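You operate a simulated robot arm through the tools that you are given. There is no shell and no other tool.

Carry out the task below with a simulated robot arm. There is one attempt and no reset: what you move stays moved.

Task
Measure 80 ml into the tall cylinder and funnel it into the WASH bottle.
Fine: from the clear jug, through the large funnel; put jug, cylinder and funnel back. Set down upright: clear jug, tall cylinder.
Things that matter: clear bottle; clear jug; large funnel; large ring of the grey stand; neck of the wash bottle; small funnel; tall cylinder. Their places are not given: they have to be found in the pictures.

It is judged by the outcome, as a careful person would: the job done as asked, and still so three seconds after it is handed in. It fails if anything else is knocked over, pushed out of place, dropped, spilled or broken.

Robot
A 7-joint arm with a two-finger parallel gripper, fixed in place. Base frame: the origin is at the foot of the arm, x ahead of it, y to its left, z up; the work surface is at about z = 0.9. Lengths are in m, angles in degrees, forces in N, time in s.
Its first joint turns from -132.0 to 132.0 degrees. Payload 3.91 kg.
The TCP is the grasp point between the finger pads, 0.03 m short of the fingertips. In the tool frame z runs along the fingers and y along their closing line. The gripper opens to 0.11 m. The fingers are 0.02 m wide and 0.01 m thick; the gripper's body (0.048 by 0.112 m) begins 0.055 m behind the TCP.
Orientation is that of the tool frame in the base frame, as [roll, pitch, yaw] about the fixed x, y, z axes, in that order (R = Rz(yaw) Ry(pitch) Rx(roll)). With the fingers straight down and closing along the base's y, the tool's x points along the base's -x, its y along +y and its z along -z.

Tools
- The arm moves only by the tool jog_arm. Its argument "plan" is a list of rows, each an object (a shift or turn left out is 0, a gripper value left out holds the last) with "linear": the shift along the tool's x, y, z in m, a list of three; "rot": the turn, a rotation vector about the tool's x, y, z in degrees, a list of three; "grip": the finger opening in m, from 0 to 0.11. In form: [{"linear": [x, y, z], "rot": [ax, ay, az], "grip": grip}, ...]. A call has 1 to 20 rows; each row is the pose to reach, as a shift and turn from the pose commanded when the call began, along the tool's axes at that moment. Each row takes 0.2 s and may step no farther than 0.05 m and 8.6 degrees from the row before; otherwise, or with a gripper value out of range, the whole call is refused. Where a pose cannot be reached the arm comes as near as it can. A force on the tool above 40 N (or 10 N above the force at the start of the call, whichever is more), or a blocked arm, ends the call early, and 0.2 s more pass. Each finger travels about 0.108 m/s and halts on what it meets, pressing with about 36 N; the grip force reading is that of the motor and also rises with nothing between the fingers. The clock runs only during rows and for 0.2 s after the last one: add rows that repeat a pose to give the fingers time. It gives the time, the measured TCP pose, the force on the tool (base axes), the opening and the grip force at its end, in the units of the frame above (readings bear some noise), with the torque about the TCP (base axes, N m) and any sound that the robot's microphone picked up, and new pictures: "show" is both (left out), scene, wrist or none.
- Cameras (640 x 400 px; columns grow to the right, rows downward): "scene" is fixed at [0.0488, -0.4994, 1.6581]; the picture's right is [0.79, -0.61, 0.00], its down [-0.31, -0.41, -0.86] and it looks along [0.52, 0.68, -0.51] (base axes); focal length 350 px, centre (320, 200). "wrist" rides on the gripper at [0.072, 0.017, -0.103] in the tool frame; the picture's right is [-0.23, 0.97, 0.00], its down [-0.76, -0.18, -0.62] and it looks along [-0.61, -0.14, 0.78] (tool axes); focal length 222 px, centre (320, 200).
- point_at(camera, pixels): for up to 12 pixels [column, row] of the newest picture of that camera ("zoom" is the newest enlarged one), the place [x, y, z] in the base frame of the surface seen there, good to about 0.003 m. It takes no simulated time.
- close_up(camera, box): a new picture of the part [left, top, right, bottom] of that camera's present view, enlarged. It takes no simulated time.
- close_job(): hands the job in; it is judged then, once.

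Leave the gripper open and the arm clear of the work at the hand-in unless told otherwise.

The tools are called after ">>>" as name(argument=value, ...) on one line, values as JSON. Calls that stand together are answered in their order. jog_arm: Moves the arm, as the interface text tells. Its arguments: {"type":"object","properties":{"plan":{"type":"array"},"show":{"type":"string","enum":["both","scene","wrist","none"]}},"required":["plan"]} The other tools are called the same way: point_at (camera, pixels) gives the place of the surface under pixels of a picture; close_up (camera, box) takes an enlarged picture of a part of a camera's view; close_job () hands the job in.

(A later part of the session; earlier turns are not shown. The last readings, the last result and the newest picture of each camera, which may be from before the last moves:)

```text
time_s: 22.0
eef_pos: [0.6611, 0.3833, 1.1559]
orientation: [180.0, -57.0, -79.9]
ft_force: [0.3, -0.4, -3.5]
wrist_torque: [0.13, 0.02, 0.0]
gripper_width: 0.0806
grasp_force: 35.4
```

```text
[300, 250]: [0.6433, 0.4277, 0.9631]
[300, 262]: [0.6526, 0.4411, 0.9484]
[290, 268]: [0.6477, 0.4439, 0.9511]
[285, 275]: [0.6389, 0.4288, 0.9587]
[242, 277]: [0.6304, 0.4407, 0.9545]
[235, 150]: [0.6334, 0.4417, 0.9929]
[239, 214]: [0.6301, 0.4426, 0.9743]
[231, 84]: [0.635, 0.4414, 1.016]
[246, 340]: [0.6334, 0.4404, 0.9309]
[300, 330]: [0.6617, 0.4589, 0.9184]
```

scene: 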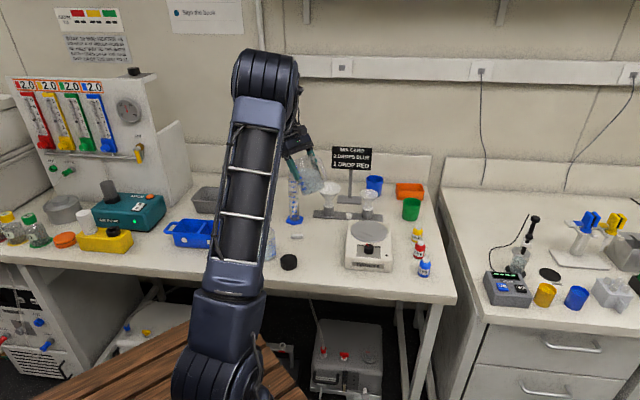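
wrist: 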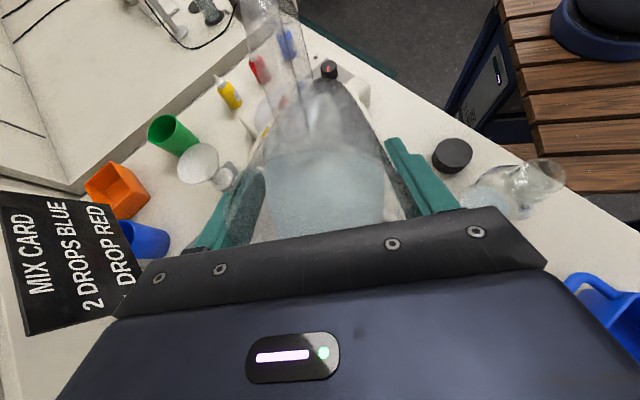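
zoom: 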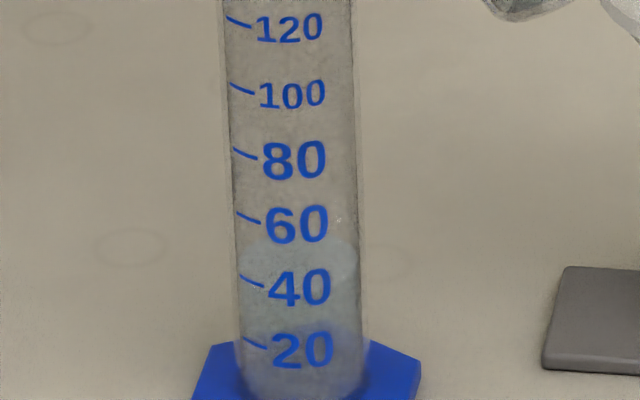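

The surface reads about z 0.950, with the 40 mark at 0.9545 and the 80 mark at 0.993, so about 37 ml is in. I'll tip 1° more and wait.

>>> jog_arm(plan=[{"linear": [0.0005, 0, -0.0009], "rot": [0, 1, 0]}, {"linear": [0.0005, 0, -0.0009], "rot": [0, 1, 0]}, {"linear": [0.0005, 0, -0.0009], "rot": [0, 1, 0]}, {"linear": [0.0005, 0, -0.0009], "rot": [0, 1, 0]}], show="none")

>>> close_up(camera="scene", box=[280, 190, 312, 220])

>>> point_at(camera="zoom", pixels=[[300, 235], [300, 245], [290, 250], [285, 258], [300, 262], [330, 245], [280, 240]])

```text
time_s: 23.0
eef_pos: [0.6605, 0.3845, 1.1562]
orientation: [180.0, -58.0, -79.8]
ft_force: [0.1, 0.2, -3.6]
wrist_torque: [0.13, 0.02, 0.02]
gripper_width: 0.081
grasp_force: 36.0
```

```text
13.33 times, centred on (296, 205) of scene
```

zoom: 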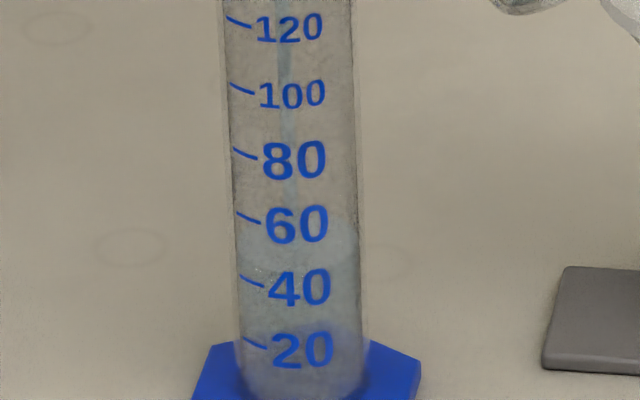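

```text
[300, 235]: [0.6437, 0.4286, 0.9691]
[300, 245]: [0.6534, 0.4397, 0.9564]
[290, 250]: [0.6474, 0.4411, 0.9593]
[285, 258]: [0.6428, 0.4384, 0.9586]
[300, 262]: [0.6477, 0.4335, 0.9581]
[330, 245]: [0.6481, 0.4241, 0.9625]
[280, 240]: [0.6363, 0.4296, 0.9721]
```

The surface is at about z 0.958, roughly 45 ml, and a stream is still visible. I'll tip 2° more, slowly.

>>> jog_arm(plan=[{"linear": [0.0005, 0, -0.0009], "rot": [0, 1, 0]}, {"linear": [0.0011, 0, -0.0018], "rot": [0, 2, 0]}, {"linear": [0.0011, 0, -0.0018], "rot": [0, 2, 0]}, {"linear": [0.0011, 0, -0.0018], "rot": [0, 2, 0]}, {"linear": [0.0011, 0, -0.0018], "rot": [0, 2, 0]}, {"linear": [0.0011, 0, -0.0018], "rot": [0, 2, 0]}], show="none")

>>> close_up(camera="scene", box=[280, 190, 312, 220])

>>> point_at(camera="zoom", pixels=[[300, 195], [300, 205], [290, 210], [285, 218], [300, 220], [330, 225], [280, 230], [300, 240]])

```text
time_s: 24.4
eef_pos: [0.6599, 0.3846, 1.1581]
orientation: [180.0, -60.1, -79.9]
ft_force: [-1.0, 0.6, -2.6]
wrist_torque: [0.16, 0.03, 0.02]
gripper_width: 0.0805
grasp_force: 35.7
```

```text
13.33 times, centred on (296, 205) of scene
```

zoom: 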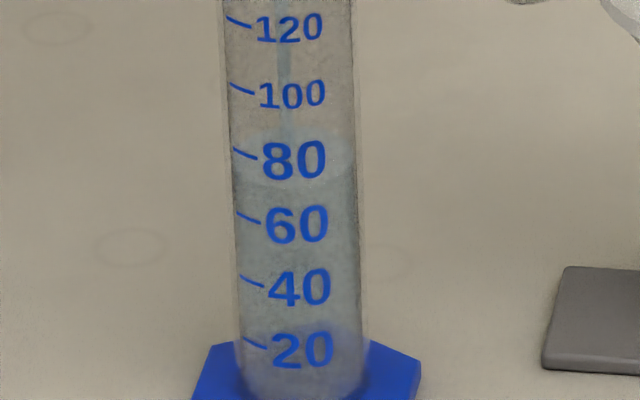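

```text
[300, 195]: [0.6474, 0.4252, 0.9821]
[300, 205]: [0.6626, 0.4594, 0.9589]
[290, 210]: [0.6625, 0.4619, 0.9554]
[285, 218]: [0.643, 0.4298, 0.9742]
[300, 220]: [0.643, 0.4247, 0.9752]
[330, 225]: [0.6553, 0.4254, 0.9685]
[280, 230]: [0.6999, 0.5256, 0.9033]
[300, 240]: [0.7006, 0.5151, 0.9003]
```

The level jumped to near 78 ml and the stream continues. I'll tip back at once.

>>> jog_arm(plan=[{"linear": [-0.003, 0, 0.006], "rot": [0, -8, 0]}, {"linear": [-0.006, 0, 0.012], "rot": [0, -14, 0]}], show="none")

>>> close_up(camera="scene", box=[280, 190, 312, 220])

>>> point_at(camera="zoom", pixels=[[300, 135], [300, 145], [290, 150], [285, 158], [300, 170], [330, 145], [280, 140], [265, 165]])

>>> close_up(camera="scene", box=[264, 150, 344, 200])

```text
time_s: 25.0
eef_pos: [0.6611, 0.3789, 1.1481]
orientation: [179.9, -46.0, -79.8]
ft_force: [0.0, 0.5, -3.2]
wrist_torque: [0.09, -0.01, 0.01]
gripper_width: 0.0805
grasp_force: 36.4
```

```text
13.33 times, centred on (296, 205) of scene
```

zoom: 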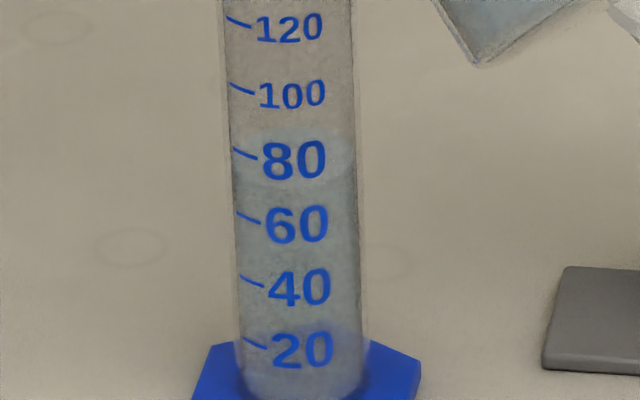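

```text
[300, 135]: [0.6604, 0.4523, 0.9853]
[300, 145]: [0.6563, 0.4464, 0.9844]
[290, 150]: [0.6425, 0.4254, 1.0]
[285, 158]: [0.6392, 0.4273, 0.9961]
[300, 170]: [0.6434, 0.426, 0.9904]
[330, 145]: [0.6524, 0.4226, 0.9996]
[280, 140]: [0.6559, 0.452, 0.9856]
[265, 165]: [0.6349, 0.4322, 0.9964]
```

```text
8.00 times, centred on (304, 175) of scene
```

zoom: 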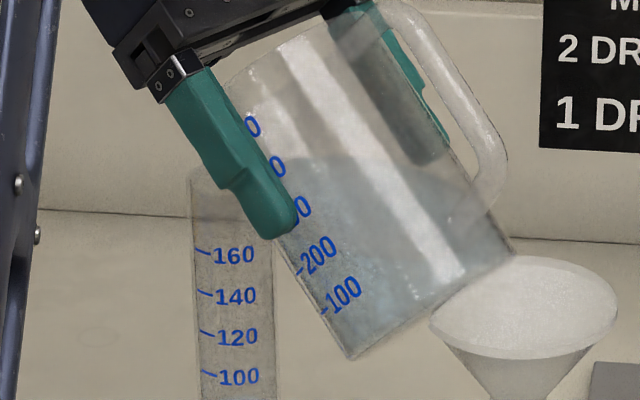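

The flow has stopped. The surface reads z about 0.985 and the 80 mark 0.993, so it may be a little short. I'll look at more magnification to read the meniscus against the tick.

>>> close_up(camera="scene", box=[285, 194, 309, 209])

>>> point_at(camera="zoom", pixels=[[222, 120], [225, 122], [195, 112], [275, 85], [275, 95], [275, 105], [230, 95], [330, 95], [350, 110], [275, 120], [220, 100], [300, 90]])

```text
16.00 times, centred on (297, 202) of scene
```

zoom: 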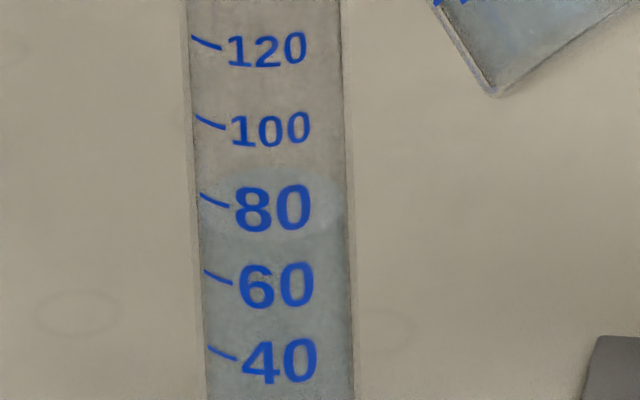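

```text
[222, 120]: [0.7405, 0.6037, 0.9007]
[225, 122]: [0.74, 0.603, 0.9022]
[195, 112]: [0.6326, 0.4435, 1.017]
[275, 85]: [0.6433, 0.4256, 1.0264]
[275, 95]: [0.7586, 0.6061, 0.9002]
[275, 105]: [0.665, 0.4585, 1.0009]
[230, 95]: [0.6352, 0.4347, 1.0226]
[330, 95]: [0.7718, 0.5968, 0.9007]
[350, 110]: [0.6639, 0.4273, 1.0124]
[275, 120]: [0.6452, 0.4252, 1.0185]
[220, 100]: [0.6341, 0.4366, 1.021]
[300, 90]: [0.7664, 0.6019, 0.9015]
```

I'll sample more pixels on the water surface and on the tick marks to average the reading noise.

>>> point_at(camera="zoom", pixels=[[250, 172], [265, 170], [280, 170], [295, 172], [310, 175], [325, 180], [240, 178], [320, 190], [330, 200], [325, 215], [320, 225], [275, 180]])

>>> point_at(camera="zoom", pixels=[[202, 195], [208, 198], [214, 201], [220, 204], [227, 206], [206, 272], [214, 275], [222, 279], [229, 282], [198, 117], [208, 122], [222, 127]])

>>> close_up(camera="scene", box=[291, 199, 303, 206.5])

```text
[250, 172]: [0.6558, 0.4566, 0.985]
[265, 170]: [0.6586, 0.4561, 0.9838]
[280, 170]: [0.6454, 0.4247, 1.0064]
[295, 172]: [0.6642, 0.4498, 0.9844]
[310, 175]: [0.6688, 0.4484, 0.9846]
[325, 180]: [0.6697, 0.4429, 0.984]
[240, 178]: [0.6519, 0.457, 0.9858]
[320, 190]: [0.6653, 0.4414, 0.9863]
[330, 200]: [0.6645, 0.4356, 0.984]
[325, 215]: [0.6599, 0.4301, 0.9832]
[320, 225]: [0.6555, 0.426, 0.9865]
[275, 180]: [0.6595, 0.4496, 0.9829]
```

```text
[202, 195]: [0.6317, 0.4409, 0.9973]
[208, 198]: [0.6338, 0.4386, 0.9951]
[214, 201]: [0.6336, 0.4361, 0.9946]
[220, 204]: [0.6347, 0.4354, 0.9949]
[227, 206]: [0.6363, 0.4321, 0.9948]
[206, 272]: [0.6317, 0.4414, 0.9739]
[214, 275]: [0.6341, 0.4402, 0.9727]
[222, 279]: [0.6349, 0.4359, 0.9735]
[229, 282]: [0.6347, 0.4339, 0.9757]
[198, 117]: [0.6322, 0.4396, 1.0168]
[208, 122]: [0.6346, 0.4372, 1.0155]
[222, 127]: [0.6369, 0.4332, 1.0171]
```

```text
16.00 times, centred on (297, 203) of scene
```

zoom: 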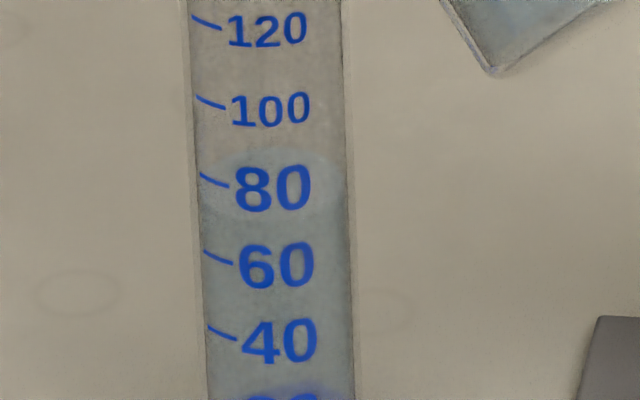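

Averaged readings: the 60 mark is at z 0.9739, the 80 mark at 0.9951 and the surface at 0.9847. That is about 70 ml, so about 10 ml is missing. I'll tip back to just under 60° in slow steps and check.

>>> jog_arm(plan=[{"linear": [0.0012, 0, -0.0056], "rot": [0, 6, 0]}, {"linear": [0.002, 0, -0.0094], "rot": [0, 10, 0]}, {"linear": [0.0025, 0, -0.0112], "rot": [0, 12, 0]}, {"linear": [0.0027, 0, -0.0122], "rot": [0, 13, 0]}, {"linear": [0.0028, 0, -0.0127], "rot": [0, 13.5, 0]}, {"linear": [0.0028, 0, -0.0127], "rot": [0, 13.5, 0]}], show="none")

>>> close_up(camera="scene", box=[285, 194, 309, 209])

>>> point_at(camera="zoom", pixels=[[250, 172], [265, 170], [285, 174], [295, 172], [310, 175], [325, 180], [240, 178], [320, 190], [330, 200], [325, 215], [320, 225], [275, 180]])

```text
time_s: 26.4
eef_pos: [0.6596, 0.3839, 1.1595]
orientation: [-179.9, -59.6, -79.9]
ft_force: [0.0, -0.1, -4.0]
wrist_torque: [0.12, -0.01, -0.02]
gripper_width: 0.0807
grasp_force: 36.1
```

```text
16.00 times, centred on (297, 202) of scene
```

zoom: 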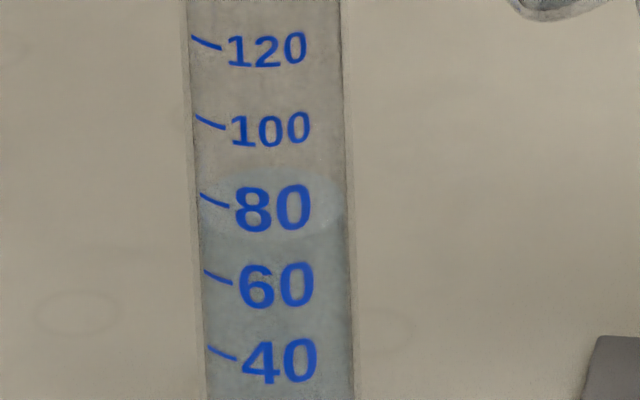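

```text
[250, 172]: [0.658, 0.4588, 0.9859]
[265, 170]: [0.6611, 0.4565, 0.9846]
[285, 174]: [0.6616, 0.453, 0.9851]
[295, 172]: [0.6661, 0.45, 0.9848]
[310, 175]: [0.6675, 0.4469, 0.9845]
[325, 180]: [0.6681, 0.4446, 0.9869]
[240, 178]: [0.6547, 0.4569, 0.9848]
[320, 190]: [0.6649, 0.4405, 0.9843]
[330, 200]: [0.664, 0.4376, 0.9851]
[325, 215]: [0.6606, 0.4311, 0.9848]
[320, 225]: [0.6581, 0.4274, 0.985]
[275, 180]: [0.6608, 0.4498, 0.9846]
```

Still about 70.5 ml, with no stream. I'll tip another 0.8° and wait.

>>> jog_arm(plan=[{"linear": [0.0004, 0, -0.0007], "rot": [0, 0.8, 0]}, {"linear": [0.0004, 0, -0.0007], "rot": [0, 0.8, 0]}, {"linear": [0.0004, 0, -0.0007], "rot": [0, 0.8, 0]}], show="none")

>>> close_up(camera="scene", box=[285, 194, 309, 209])

>>> point_at(camera="zoom", pixels=[[250, 170], [265, 168], [285, 172], [295, 170], [310, 173], [325, 178], [240, 176], [320, 188], [330, 198], [325, 212], [320, 220], [275, 178]])

```text
time_s: 27.2
eef_pos: [0.6599, 0.3856, 1.1598]
orientation: [179.9, -60.2, -79.9]
ft_force: [0.6, -0.7, -3.6]
wrist_torque: [0.14, -0.02, -0.02]
gripper_width: 0.0807
grasp_force: 36.2
```

```text
16.00 times, centred on (297, 202) of scene
```

zoom: 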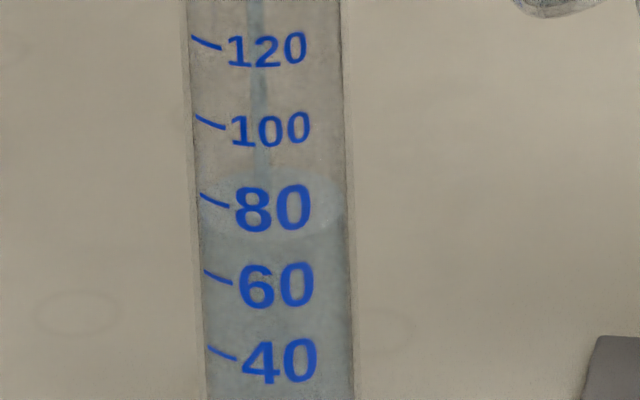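

```text
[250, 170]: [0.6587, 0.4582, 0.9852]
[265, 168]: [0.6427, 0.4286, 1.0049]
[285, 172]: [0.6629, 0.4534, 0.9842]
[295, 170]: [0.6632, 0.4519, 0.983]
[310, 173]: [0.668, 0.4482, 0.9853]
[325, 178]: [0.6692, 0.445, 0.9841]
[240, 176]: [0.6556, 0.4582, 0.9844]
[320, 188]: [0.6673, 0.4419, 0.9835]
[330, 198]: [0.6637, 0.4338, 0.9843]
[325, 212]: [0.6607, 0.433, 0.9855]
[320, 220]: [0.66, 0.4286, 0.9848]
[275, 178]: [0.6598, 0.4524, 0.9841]
```

A stream has started again and the level is about 71 ml. I'll hold 0.4 s and read.

>>> jog_arm(plan=[{"linear": [0, 0, 0]}], show="none")

>>> close_up(camera="scene", box=[285, 194, 309, 209])

>>> point_at(camera="zoom", pixels=[[250, 167], [280, 165], [285, 168], [295, 167], [310, 169], [325, 173], [240, 172], [320, 182], [330, 190], [325, 203], [320, 213], [282, 175]])

```text
time_s: 27.6
eef_pos: [0.6598, 0.3863, 1.1583]
orientation: [180.0, -60.3, -79.9]
ft_force: [-0.5, -0.3, -2.6]
wrist_torque: [0.14, 0.03, -0.02]
gripper_width: 0.0808
grasp_force: 36.1
```

```text
16.00 times, centred on (297, 202) of scene
```

zoom: 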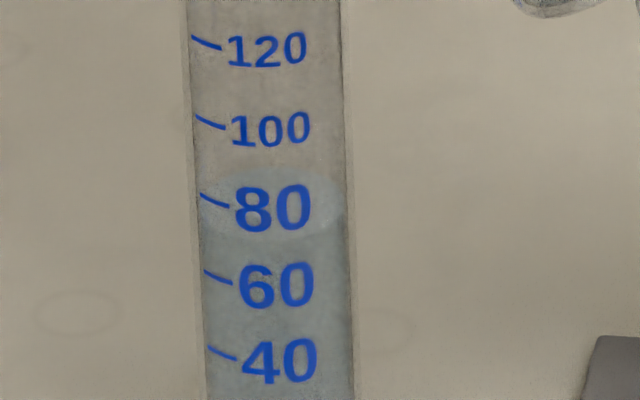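

```text
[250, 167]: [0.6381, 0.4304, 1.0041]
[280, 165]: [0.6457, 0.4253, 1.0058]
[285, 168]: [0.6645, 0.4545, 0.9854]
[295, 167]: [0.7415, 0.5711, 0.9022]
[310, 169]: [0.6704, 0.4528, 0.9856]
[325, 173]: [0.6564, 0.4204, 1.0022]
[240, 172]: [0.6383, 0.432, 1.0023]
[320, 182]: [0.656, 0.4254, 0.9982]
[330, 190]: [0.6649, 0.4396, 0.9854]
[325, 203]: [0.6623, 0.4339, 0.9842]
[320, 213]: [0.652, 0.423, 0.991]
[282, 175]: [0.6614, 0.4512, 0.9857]
```

The level is about 70.8 ml and the flow stopped. I'll add 0.5° and wait 0.6 s.

>>> jog_arm(plan=[{"linear": [0.0003, 0, -0.0005], "rot": [0, 0.5, 0]}, {"linear": [0.0003, 0, -0.0005], "rot": [0, 0.5, 0]}], show="none")

>>> close_up(camera="scene", box=[285, 194, 309, 209])

>>> point_at(camera="zoom", pixels=[[255, 170], [290, 174], [310, 173], [325, 178], [240, 176], [320, 188], [330, 198], [325, 210], [320, 220], [275, 176]])

```text
time_s: 28.2
eef_pos: [0.66, 0.3852, 1.1585]
orientation: [180.0, -60.8, -79.9]
ft_force: [-0.1, 0.1, -2.8]
wrist_torque: [0.1, 0.02, -0.02]
gripper_width: 0.0807
grasp_force: 35.9
```

```text
16.00 times, centred on (297, 202) of scene
```

zoom: 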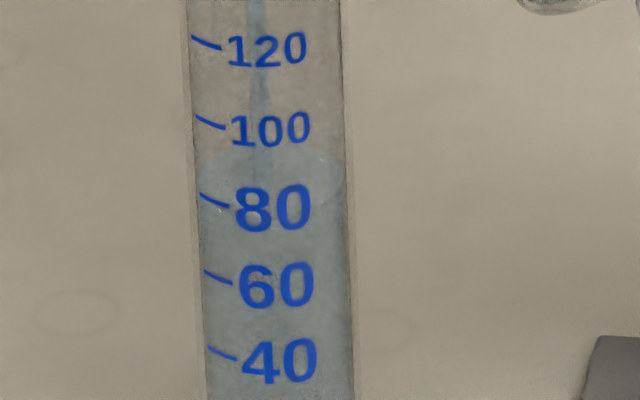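

```text
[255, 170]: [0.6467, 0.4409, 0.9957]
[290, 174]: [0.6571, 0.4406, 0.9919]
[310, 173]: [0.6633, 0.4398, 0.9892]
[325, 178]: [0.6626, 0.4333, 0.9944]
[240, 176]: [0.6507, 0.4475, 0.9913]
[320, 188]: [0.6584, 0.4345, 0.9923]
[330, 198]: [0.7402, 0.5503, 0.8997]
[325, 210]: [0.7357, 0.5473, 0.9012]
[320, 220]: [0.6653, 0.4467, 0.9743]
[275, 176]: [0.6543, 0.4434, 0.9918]
```

The level is about 77.5 ml and still rising. I'll tip back now, letting the tail of the stream finish it.

>>> jog_arm(plan=[{"linear": [-0.003, 0, 0.006], "rot": [0, -8, 0]}, {"linear": [-0.006, 0, 0.012], "rot": [0, -14, 0]}, {"linear": [-0.006, 0, 0.012], "rot": [0, -14, 0]}], show="none")

>>> close_up(camera="scene", box=[285, 194, 309, 209])

>>> point_at(camera="zoom", pixels=[[255, 150], [290, 154], [310, 155], [325, 162], [240, 158], [320, 170], [330, 178], [270, 160], [300, 170], [275, 150], [285, 165], [245, 170]])

```text
time_s: 29.0
eef_pos: [0.6613, 0.3786, 1.1488]
orientation: [180.0, -46.9, -79.9]
ft_force: [0.3, 0.4, -3.5]
wrist_torque: [0.09, 0.02, -0.02]
gripper_width: 0.0806
grasp_force: 36.5
```

```text
16.00 times, centred on (297, 202) of scene
```

zoom: 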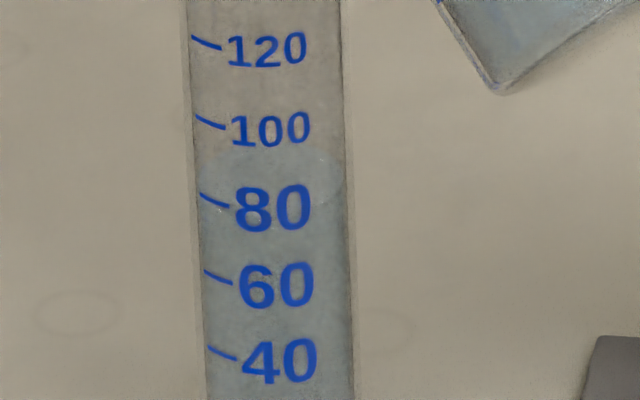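

```text
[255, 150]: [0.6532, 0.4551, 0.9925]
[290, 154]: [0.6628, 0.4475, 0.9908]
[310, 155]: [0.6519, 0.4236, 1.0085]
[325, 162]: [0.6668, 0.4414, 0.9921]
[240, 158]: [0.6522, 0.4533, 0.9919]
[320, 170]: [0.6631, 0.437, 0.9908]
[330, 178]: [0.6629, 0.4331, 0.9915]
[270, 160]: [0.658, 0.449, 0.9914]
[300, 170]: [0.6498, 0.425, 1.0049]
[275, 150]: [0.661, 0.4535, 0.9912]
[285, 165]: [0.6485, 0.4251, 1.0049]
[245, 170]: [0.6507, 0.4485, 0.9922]
```

Averaged surface z is 0.9916, about 76.6 ml. I want about 3 ml more, so I'll return to just below the last angle slowly and check.

>>> jog_arm(plan=[{"linear": [0.0012, 0, -0.0056], "rot": [0, 6, 0]}, {"linear": [0.002, 0, -0.0094], "rot": [0, 10, 0]}, {"linear": [0.0025, 0, -0.0112], "rot": [0, 12, 0]}, {"linear": [0.0027, 0, -0.0122], "rot": [0, 13, 0]}, {"linear": [0.0028, 0, -0.0128], "rot": [0, 13.6, 0]}, {"linear": [0.0028, 0, -0.0128], "rot": [0, 13.6, 0]}], show="none")

>>> close_up(camera="scene", box=[285, 194, 309, 209])

>>> point_at(camera="zoom", pixels=[[255, 150], [290, 154], [315, 155], [325, 162], [240, 158], [320, 170], [330, 178], [270, 160], [310, 165], [275, 150], [290, 160], [245, 170]])

```text
time_s: 30.4
eef_pos: [0.6596, 0.3858, 1.1577]
orientation: [180.0, -60.4, -80.0]
ft_force: [0.0, 0.2, -3.4]
wrist_torque: [0.11, 0.01, 0.01]
gripper_width: 0.0807
grasp_force: 36.7
```

```text
16.00 times, centred on (297, 202) of scene
```

zoom: 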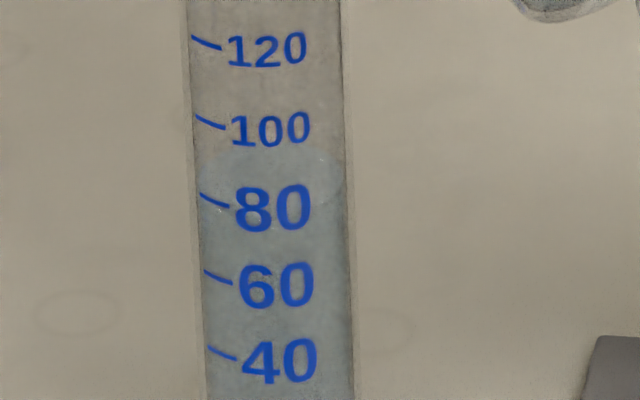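

```text
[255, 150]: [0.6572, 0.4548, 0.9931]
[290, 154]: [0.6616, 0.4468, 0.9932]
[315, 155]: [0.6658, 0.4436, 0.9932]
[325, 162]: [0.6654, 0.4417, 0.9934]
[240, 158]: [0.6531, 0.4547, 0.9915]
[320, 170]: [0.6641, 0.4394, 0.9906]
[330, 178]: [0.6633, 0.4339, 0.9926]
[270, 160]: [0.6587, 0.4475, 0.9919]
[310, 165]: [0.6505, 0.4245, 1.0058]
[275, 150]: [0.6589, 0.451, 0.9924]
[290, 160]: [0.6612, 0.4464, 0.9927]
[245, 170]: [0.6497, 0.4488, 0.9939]
```

About 77.5 ml and no stream. I'll add 0.5° and wait 0.4 s.

>>> jog_arm(plan=[{"linear": [0.0003, 0, -0.0005], "rot": [0, 0.5, 0]}], show="none")

>>> close_up(camera="scene", box=[285, 194, 309, 209])

>>> point_at(camera="zoom", pixels=[[255, 150], [290, 154], [315, 155], [325, 162], [240, 158], [320, 170], [330, 178], [270, 160], [310, 165], [275, 150], [290, 160], [245, 170]])

```text
time_s: 30.8
eef_pos: [0.6609, 0.3859, 1.1585]
orientation: [-180.0, -60.8, -79.9]
ft_force: [1.1, -0.2, -3.1]
wrist_torque: [0.14, 0.03, 0.03]
gripper_width: 0.0808
grasp_force: 36.0
```

```text
16.00 times, centred on (297, 202) of scene
```

zoom: 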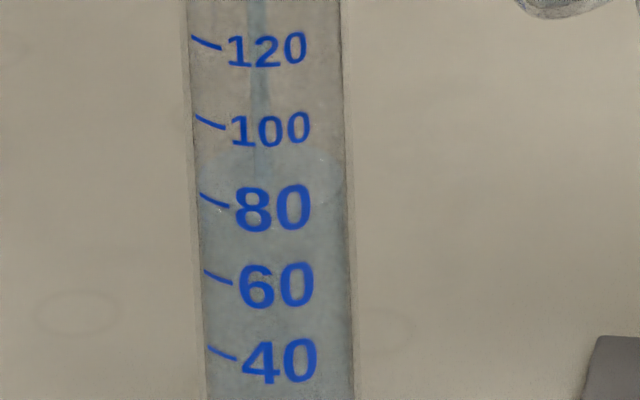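

```text
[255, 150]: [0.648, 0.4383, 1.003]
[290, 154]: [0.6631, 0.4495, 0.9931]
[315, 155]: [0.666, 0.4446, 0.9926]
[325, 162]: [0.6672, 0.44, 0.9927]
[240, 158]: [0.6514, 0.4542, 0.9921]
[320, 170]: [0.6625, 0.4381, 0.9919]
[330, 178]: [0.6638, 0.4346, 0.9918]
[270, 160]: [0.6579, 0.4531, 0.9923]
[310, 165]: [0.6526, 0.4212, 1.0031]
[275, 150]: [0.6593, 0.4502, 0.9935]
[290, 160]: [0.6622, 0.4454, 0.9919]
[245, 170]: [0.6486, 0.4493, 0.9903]
```

The stream has just started. I'll tip back now, gradually, to take only a couple of ml.

>>> jog_arm(plan=[{"linear": [-0.0003, 0, 0.0006], "rot": [0, -0.7, 0]}, {"linear": [-0.0036, 0, 0.0072], "rot": [0, -9, 0]}, {"linear": [-0.006, 0, 0.012], "rot": [0, -14, 0]}, {"linear": [-0.006, 0, 0.012], "rot": [0, -14, 0]}], show="none")

>>> close_up(camera="scene", box=[285, 194, 309, 209])

>>> point_at(camera="zoom", pixels=[[255, 147], [290, 150], [315, 152], [325, 158], [240, 155], [320, 166], [330, 174], [270, 156], [280, 160], [275, 147], [290, 156], [245, 165]])

```text
time_s: 31.8
eef_pos: [0.6604, 0.3791, 1.148]
orientation: [-179.9, -46.9, -79.9]
ft_force: [-0.1, 0.0, -3.0]
wrist_torque: [0.11, 0.01, -0.02]
gripper_width: 0.0807
grasp_force: 36.0
```

```text
16.00 times, centred on (297, 202) of scene
```

zoom: 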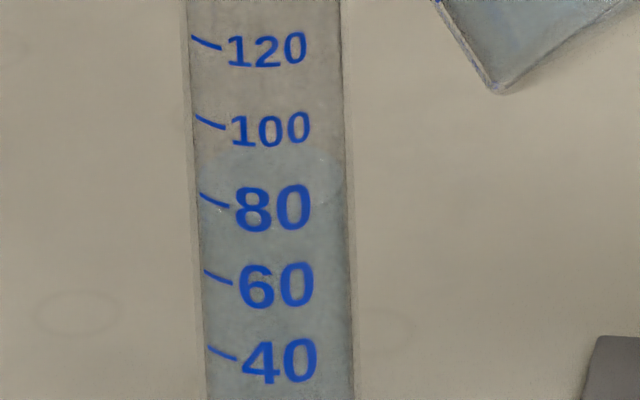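

```text
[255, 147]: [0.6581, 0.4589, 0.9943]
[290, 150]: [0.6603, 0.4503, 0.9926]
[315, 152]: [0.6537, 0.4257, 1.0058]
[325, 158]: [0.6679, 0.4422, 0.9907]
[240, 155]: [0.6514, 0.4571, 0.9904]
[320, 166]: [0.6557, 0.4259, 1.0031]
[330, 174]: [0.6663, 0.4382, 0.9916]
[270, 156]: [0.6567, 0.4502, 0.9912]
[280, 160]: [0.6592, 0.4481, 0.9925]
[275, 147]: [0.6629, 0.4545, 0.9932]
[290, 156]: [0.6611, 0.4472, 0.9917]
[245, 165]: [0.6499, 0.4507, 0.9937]
```

About 77.2 ml. I'll do one more small top-up, going to the same angle and holding slightly longer.

>>> jog_arm(plan=[{"linear": [0.0012, 0, -0.0056], "rot": [0, 6, 0]}, {"linear": [0.002, 0, -0.0094], "rot": [0, 10, 0]}, {"linear": [0.0025, 0, -0.0112], "rot": [0, 12, 0]}, {"linear": [0.0027, 0, -0.0122], "rot": [0, 13, 0]}, {"linear": [0.0028, 0, -0.0128], "rot": [0, 13.6, 0]}, {"linear": [0.0029, 0, -0.0131], "rot": [0, 14, 0]}, {"linear": [0.0029, 0, -0.0131], "rot": [0, 14, 0]}], show="none")

>>> close_up(camera="scene", box=[285, 194, 309, 209])

>>> point_at(camera="zoom", pixels=[[250, 147], [290, 150], [315, 154], [325, 158], [240, 155], [320, 170], [330, 174], [275, 158], [280, 160], [275, 147], [290, 156], [245, 165]])

```text
time_s: 33.4
eef_pos: [0.6603, 0.3862, 1.1579]
orientation: [-180.0, -60.9, -79.9]
ft_force: [-0.3, 0.5, -3.5]
wrist_torque: [0.1, 0.06, 0.03]
gripper_width: 0.081
grasp_force: 35.8
```

```text
16.00 times, centred on (297, 202) of scene
```

zoom: 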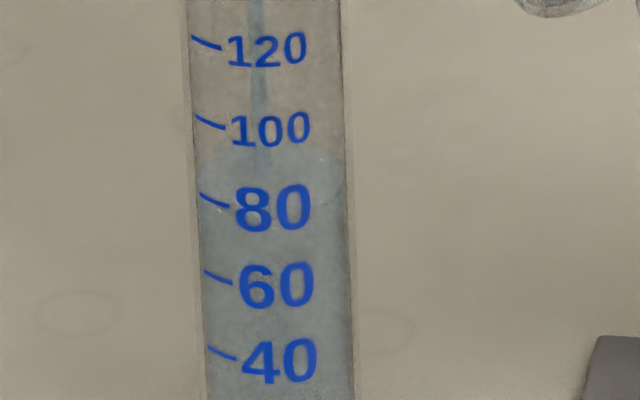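

```text
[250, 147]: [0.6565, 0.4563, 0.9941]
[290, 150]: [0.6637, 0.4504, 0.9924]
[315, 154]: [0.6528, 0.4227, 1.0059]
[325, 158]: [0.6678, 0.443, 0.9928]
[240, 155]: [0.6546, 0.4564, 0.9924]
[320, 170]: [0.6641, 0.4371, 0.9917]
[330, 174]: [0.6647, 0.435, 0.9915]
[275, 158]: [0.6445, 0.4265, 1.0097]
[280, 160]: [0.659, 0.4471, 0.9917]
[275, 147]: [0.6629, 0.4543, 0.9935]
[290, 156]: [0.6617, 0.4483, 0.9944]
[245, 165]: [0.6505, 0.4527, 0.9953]
```

About 78 ml with a thin stream. I'll hold 0.4 s more here.

>>> jog_arm(plan=[{"linear": [0, 0, 0]}], show="none")

>>> close_up(camera="scene", box=[285, 194, 309, 209])

>>> point_at(camera="zoom", pixels=[[250, 147], [290, 150], [315, 154], [325, 158], [240, 155], [320, 170], [330, 174], [285, 152], [280, 160], [275, 147], [290, 156], [245, 165]])

```text
time_s: 33.8
eef_pos: [0.6594, 0.3858, 1.1591]
orientation: [-180.0, -60.9, -79.8]
ft_force: [-0.7, -0.5, -3.9]
wrist_torque: [0.11, 0.05, -0.02]
gripper_width: 0.0812
grasp_force: 36.1
```

```text
16.00 times, centred on (297, 202) of scene
```

zoom: 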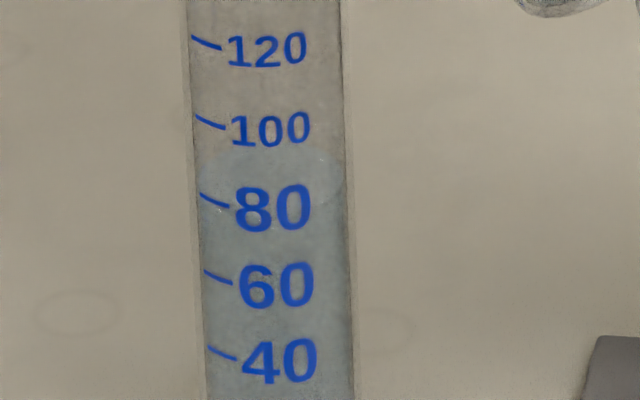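

```text
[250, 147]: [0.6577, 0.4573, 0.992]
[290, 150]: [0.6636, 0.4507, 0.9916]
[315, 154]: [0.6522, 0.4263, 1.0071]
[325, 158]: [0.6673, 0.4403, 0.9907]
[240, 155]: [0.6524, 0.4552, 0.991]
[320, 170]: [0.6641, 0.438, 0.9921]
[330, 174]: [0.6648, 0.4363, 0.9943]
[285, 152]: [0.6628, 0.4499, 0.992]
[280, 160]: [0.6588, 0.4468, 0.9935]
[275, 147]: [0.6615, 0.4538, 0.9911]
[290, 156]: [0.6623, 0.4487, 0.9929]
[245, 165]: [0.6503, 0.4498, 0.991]
```

Stopped at about 77 ml. I'll add 0.3° more and wait 0.6 s.

>>> jog_arm(plan=[{"linear": [0.00016, 0, -0.0003], "rot": [0, 0.3, 0]}, {"linear": [0.00016, 0, -0.0003], "rot": [0, 0.3, 0]}], show="none")

>>> close_up(camera="scene", box=[285, 194, 309, 209])

>>> point_at(camera="zoom", pixels=[[250, 147], [290, 150], [315, 156], [325, 158], [240, 155], [320, 170], [330, 174], [285, 152], [280, 160], [275, 147], [290, 156], [245, 165]])

```text
time_s: 34.4
eef_pos: [0.6611, 0.3869, 1.1598]
orientation: [180.0, -61.2, -80.1]
ft_force: [-0.3, 0.2, -2.4]
wrist_torque: [0.12, 0.04, 0.02]
gripper_width: 0.0806
grasp_force: 36.3
```

```text
16.00 times, centred on (297, 202) of scene
```

zoom: 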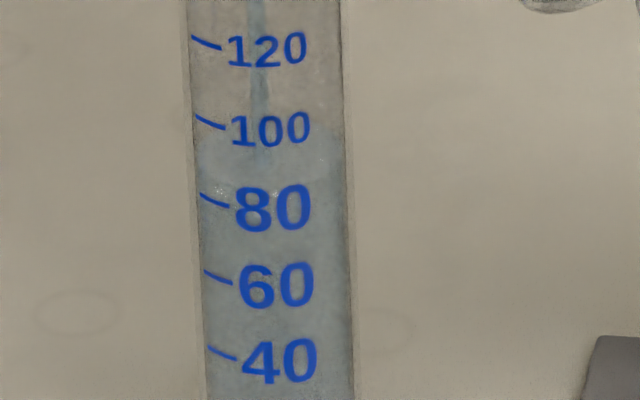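

```text
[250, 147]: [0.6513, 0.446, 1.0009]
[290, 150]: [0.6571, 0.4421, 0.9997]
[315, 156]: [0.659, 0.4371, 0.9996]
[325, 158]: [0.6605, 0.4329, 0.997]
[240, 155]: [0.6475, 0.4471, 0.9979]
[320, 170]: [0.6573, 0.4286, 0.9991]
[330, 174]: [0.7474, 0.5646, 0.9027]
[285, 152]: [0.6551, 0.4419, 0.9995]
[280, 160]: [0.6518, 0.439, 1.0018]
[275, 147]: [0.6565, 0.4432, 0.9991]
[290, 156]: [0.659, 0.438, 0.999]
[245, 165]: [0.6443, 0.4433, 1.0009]
```

It jumped to about 84 ml. I'll tip back at once.

>>> jog_arm(plan=[{"linear": [-0.003, 0, 0.006], "rot": [0, -8, 0]}, {"linear": [-0.006, 0, 0.012], "rot": [0, -14, 0]}, {"linear": [-0.006, 0, 0.012], "rot": [0, -14, 0]}], show="none")

>>> close_up(camera="scene", box=[285, 194, 309, 209])

>>> point_at(camera="zoom", pixels=[[250, 137], [290, 140], [315, 144], [325, 148], [240, 145], [320, 155], [330, 160], [285, 142], [280, 150], [275, 160], [290, 165], [245, 155]])

>>> point_at(camera="zoom", pixels=[[203, 196], [209, 198], [215, 201], [221, 204], [226, 206], [207, 272], [215, 276], [223, 279], [228, 282], [199, 118], [209, 122], [221, 127]])

```text
time_s: 35.2
eef_pos: [0.6622, 0.3781, 1.1475]
orientation: [179.9, -47.2, -80.0]
ft_force: [0.6, -0.4, -3.0]
wrist_torque: [0.09, 0.03, -0.01]
gripper_width: 0.0805
grasp_force: 35.6
```

```text
16.00 times, centred on (297, 202) of scene
```

zoom: 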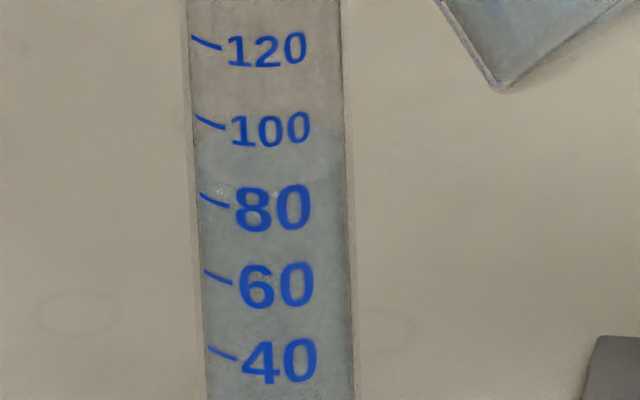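

```text
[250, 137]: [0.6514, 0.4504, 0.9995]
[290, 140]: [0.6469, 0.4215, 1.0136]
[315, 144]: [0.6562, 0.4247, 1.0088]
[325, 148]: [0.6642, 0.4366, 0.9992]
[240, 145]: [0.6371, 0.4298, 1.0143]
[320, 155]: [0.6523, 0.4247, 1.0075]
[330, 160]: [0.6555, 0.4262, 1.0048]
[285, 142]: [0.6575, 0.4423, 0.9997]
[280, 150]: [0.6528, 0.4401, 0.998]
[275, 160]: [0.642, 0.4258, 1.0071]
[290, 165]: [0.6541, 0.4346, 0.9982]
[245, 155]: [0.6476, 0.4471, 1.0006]
```

```text
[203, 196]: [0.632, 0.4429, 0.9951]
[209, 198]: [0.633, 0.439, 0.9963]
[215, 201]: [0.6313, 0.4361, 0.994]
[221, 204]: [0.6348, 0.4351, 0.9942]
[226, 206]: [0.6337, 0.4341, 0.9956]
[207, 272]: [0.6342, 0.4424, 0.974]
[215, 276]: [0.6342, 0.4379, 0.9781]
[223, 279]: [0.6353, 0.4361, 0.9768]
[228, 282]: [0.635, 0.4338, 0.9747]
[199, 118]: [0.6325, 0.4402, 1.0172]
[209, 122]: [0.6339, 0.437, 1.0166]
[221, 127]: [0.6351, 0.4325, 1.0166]
```

The surface is at z 0.9992 and the 80 mark at 0.9953, so about 83–84 ml is in the cylinder. That is just over, and I can leave the small excess behind when emptying it. Now I'll bring the jug upright and carry it back above its original spot.

>>> jog_arm(plan=[{"linear": [0.004, 0.0038, 0.0044], "rot": [0, -2.4, 0]}, {"linear": [0.0115, 0.0108, 0.0124], "rot": [0, -6, 0]}, {"linear": [0.02, 0.0187, 0.0216], "rot": [0, -10, 0]}, {"linear": [0.0297, 0.0278, 0.032], "rot": [0, -14.5, 0]}, {"linear": [0.0394, 0.0369, 0.0425], "rot": [0, -19.2, 0]}, {"linear": [0.0491, 0.046, 0.053], "rot": [0, -23.9, 0]}, {"linear": [0.0588, 0.055, 0.0635], "rot": [0, -28.6, 0]}, {"linear": [0.0684, 0.0641, 0.0739], "rot": [0, -33.3, 0]}, {"linear": [0.0781, 0.0732, 0.0844], "rot": [0, -38, 0]}, {"linear": [0.087, 0.0815, 0.094], "rot": [0, -42.4, 0]}, {"linear": [0.094, 0.088, 0.1015], "rot": [0, -45.8, 0]}, {"linear": [0.0968, 0.0907, 0.1046], "rot": [0, -47.2, 0]}, {"linear": [0.0968, 0.0907, 0.1046], "rot": [0, -47.2, 0]}])

>>> close_up(camera="scene", box=[240, 140, 400, 240])

```text
time_s: 38.0
eef_pos: [0.5981, 0.222, 1.1492]
orientation: [-180.0, 0.0, -80.0]
ft_force: [0.1, 0.5, -2.2]
wrist_torque: [0.05, 0.01, -0.01]
gripper_width: 0.0807
grasp_force: 35.8
```

scene: 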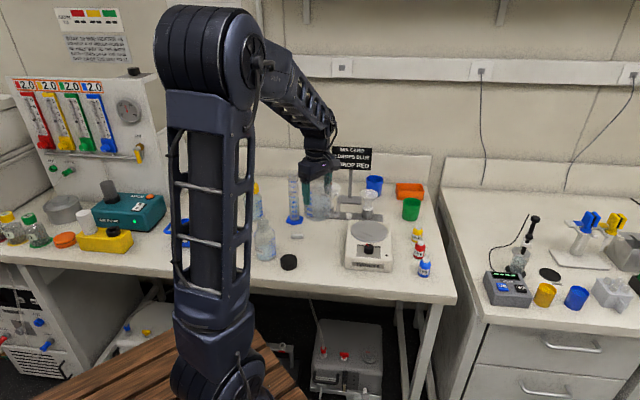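
wrist: 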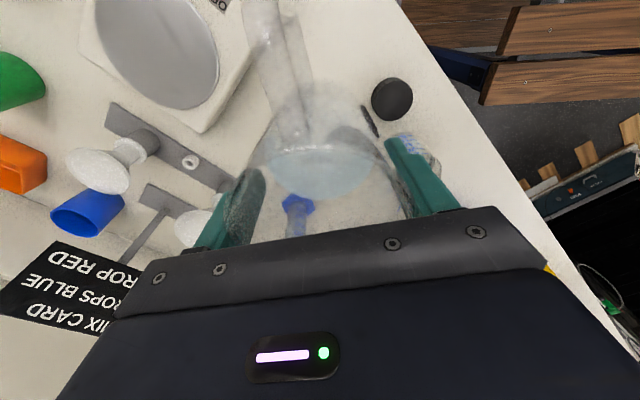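

```text
4.00 times, centred on (320, 190) of scene
```

zoom: 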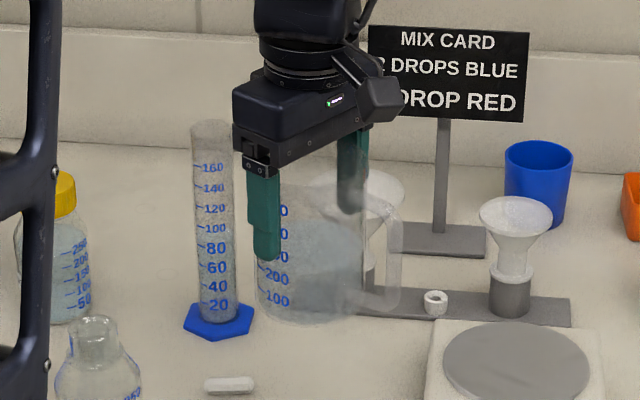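

The jug is upright above its place. I'll lower it gently 0.16 m to the bench.

>>> jog_arm(plan=[{"linear": [0, 0.001, 0.015]}, {"linear": [0, 0.001, 0.045]}, {"linear": [0, 0.001, 0.075]}, {"linear": [0, 0.001, 0.105]}, {"linear": [0, 0.001, 0.13]}, {"linear": [0, 0.001, 0.147]}, {"linear": [0, 0.001, 0.155]}, {"linear": [0, 0.001, 0.158]}, {"linear": [0, 0.001, 0.158]}])

>>> close_up(camera="scene", box=[240, 180, 400, 280])

```text
time_s: 40.0
eef_pos: [0.5973, 0.2229, 0.99]
orientation: [179.9, -0.1, -80.0]
ft_force: [0.2, -0.4, -2.9]
wrist_torque: [0.03, 0.01, 0.0]
gripper_width: 0.0805
grasp_force: 36.4
```

scene: 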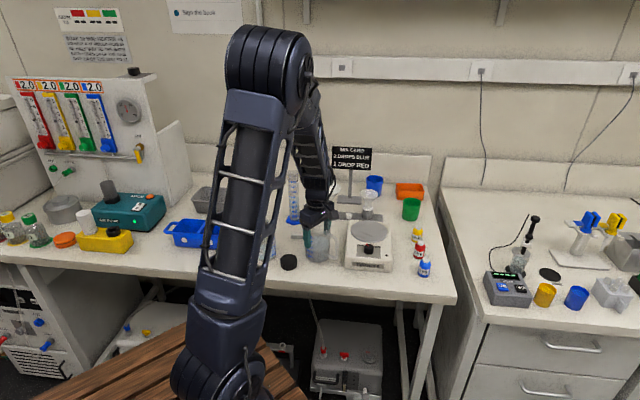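
wrist: 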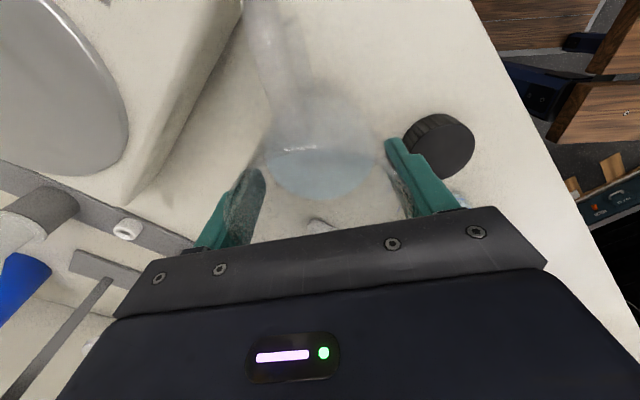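

```text
4.00 times, centred on (320, 230) of scene
```

zoom: 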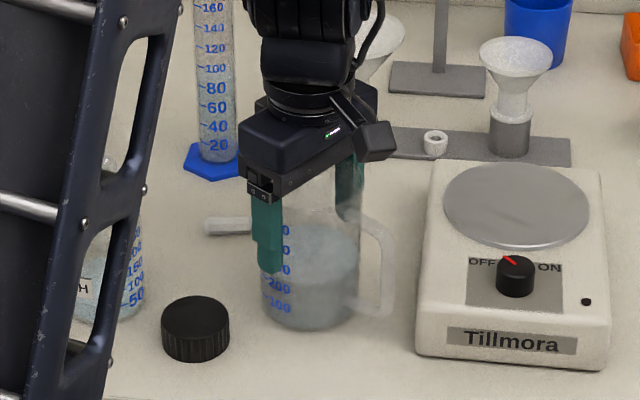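

Force is still about -3 N, so it isn't touching yet. I'll go down in 1 mm steps until the weight leaves the hand.

>>> jog_arm(plan=[{"linear": [0, 0, 0.001]}, {"linear": [0, 0, 0.002]}, {"linear": [0, 0, 0.0025]}, {"linear": [0, 0, 0.0025]}], show="none")

```text
time_s: 41.0
eef_pos: [0.5963, 0.2225, 0.9883]
orientation: [179.9, 0.0, -79.9]
ft_force: [-0.3, 0.7, 0.7]
wrist_torque: [-0.08, -0.01, -0.01]
gripper_width: 0.0805
grasp_force: 36.7
```

The weight is on the bench (force about +0.7 N). I'll open the fingers and rise.

>>> jog_arm(plan=[{"linear": [0, 0, 0.0025], "grip": 0.09}, {"linear": [0, 0, 0.0025], "grip": 0.1}, {"linear": [0, 0, 0.0025], "grip": 0.11}, {"linear": [0, 0, 0.0025], "grip": 0.11}, {"linear": [0, 0, -0.02], "grip": 0.11}, {"linear": [0, 0, -0.05], "grip": 0.11}, {"linear": [0, 0, -0.095], "grip": 0.11}, {"linear": [0, 0, -0.14], "grip": 0.11}, {"linear": [0, 0, -0.185], "grip": 0.11}, {"linear": [0, 0, -0.23], "grip": 0.11}, {"linear": [0, 0, -0.25], "grip": 0.11}, {"linear": [0, 0, -0.25], "grip": 0.11}])

>>> close_up(camera="scene", box=[240, 180, 400, 280])

>>> close_up(camera="wrist", box=[200, 0, 520, 200])

```text
time_s: 43.6
eef_pos: [0.5954, 0.2238, 1.2405]
orientation: [-180.0, 0.0, -79.9]
ft_force: [0.2, 0.0, -0.7]
wrist_torque: [0.01, -0.05, -0.02]
gripper_width: 0.1103
grasp_force: 0.0
```

scene: 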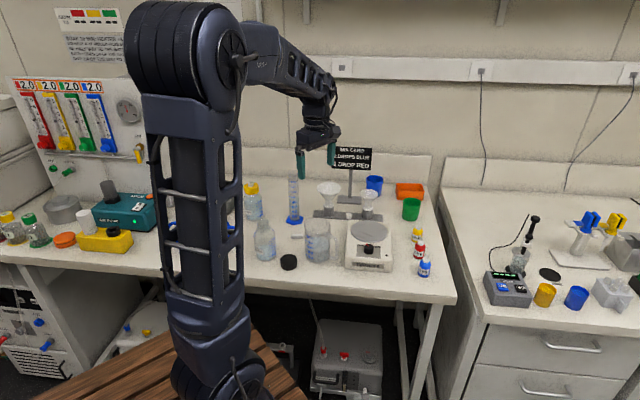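
wrist: 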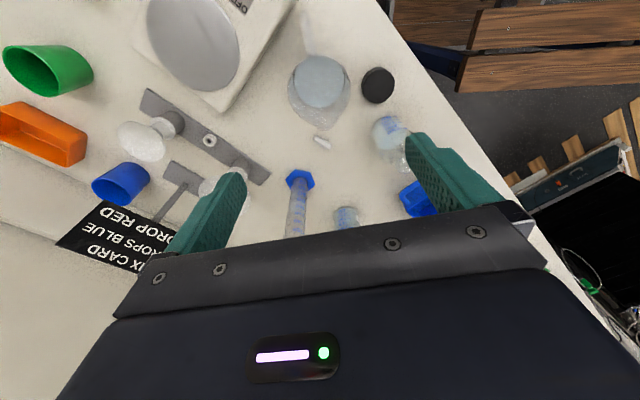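

```text
4.00 times, centred on (320, 230) of scene
```

zoom: 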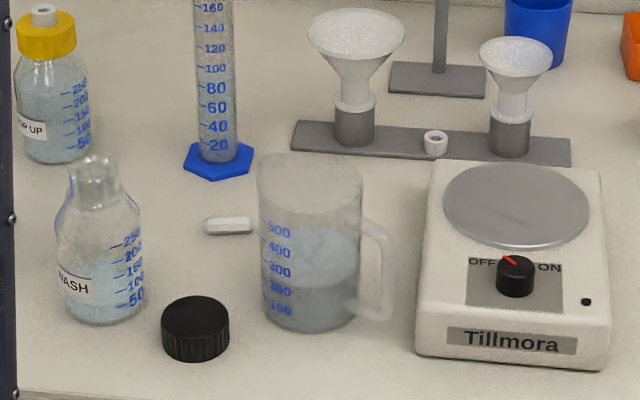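

```text
2.00 times, centred on (360, 100) of wrist
```

zoom: 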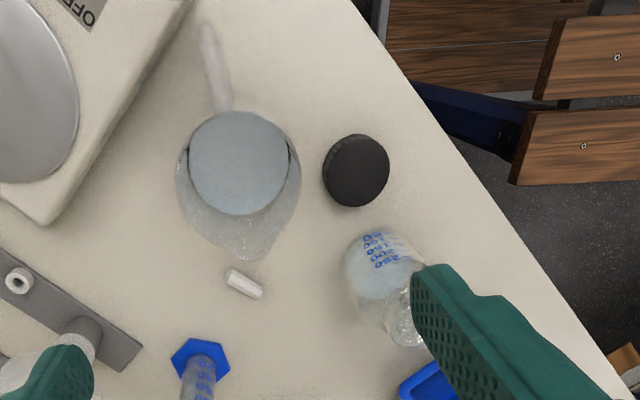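

The jug is back upright and nothing is spilled. I'll check the water level left in the jug, and re-read the cylinder now that it is settled.

>>> point_at(camera="zoom", pixels=[[210, 150], [240, 140], [260, 150], [230, 170], [250, 180], [240, 200], [215, 180], [265, 175], [235, 125], [200, 165], [270, 160], [240, 160]])

>>> close_up(camera="scene", box=[285, 194, 309, 209])

>>> point_at(camera="zoom", pixels=[[250, 137], [262, 137], [315, 135], [330, 140], [240, 139], [320, 147], [328, 155], [285, 155], [290, 160], [275, 160], [245, 150], [235, 150]])

>>> close_up(camera="scene", box=[296, 212, 352, 267])

```text
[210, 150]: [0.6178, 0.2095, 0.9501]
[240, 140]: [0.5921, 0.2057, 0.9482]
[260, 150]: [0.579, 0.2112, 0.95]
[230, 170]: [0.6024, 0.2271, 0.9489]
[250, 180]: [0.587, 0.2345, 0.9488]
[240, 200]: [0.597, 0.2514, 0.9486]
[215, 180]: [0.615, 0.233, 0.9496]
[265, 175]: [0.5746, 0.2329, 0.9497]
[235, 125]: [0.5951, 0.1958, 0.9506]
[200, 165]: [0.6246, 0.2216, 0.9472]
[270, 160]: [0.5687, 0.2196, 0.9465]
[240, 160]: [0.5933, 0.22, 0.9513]
```

```text
16.00 times, centred on (297, 202) of scene
```

zoom: 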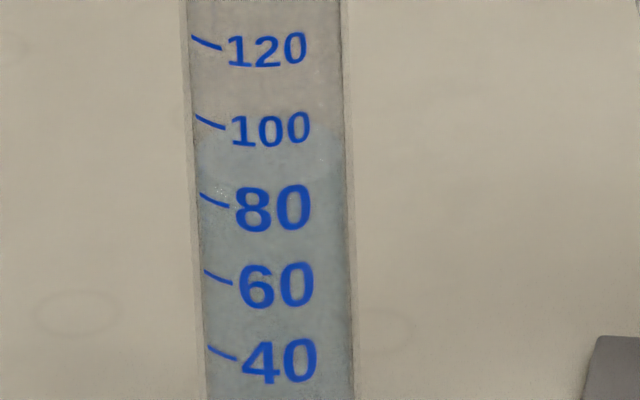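

```text
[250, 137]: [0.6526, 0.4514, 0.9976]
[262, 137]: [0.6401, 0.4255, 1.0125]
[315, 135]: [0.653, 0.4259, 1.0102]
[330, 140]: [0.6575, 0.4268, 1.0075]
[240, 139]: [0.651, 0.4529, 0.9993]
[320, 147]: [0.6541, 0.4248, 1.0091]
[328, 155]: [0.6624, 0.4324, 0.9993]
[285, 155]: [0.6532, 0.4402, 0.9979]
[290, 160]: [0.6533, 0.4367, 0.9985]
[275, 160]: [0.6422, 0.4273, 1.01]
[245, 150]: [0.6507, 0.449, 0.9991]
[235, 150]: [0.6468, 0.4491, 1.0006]
```

```text
7.27 times, centred on (324, 240) of scene
```

zoom: 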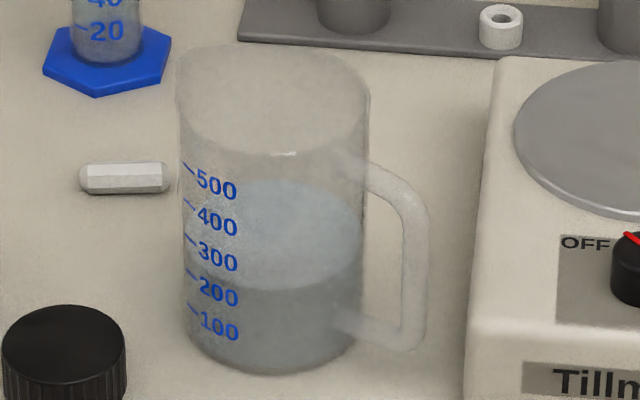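

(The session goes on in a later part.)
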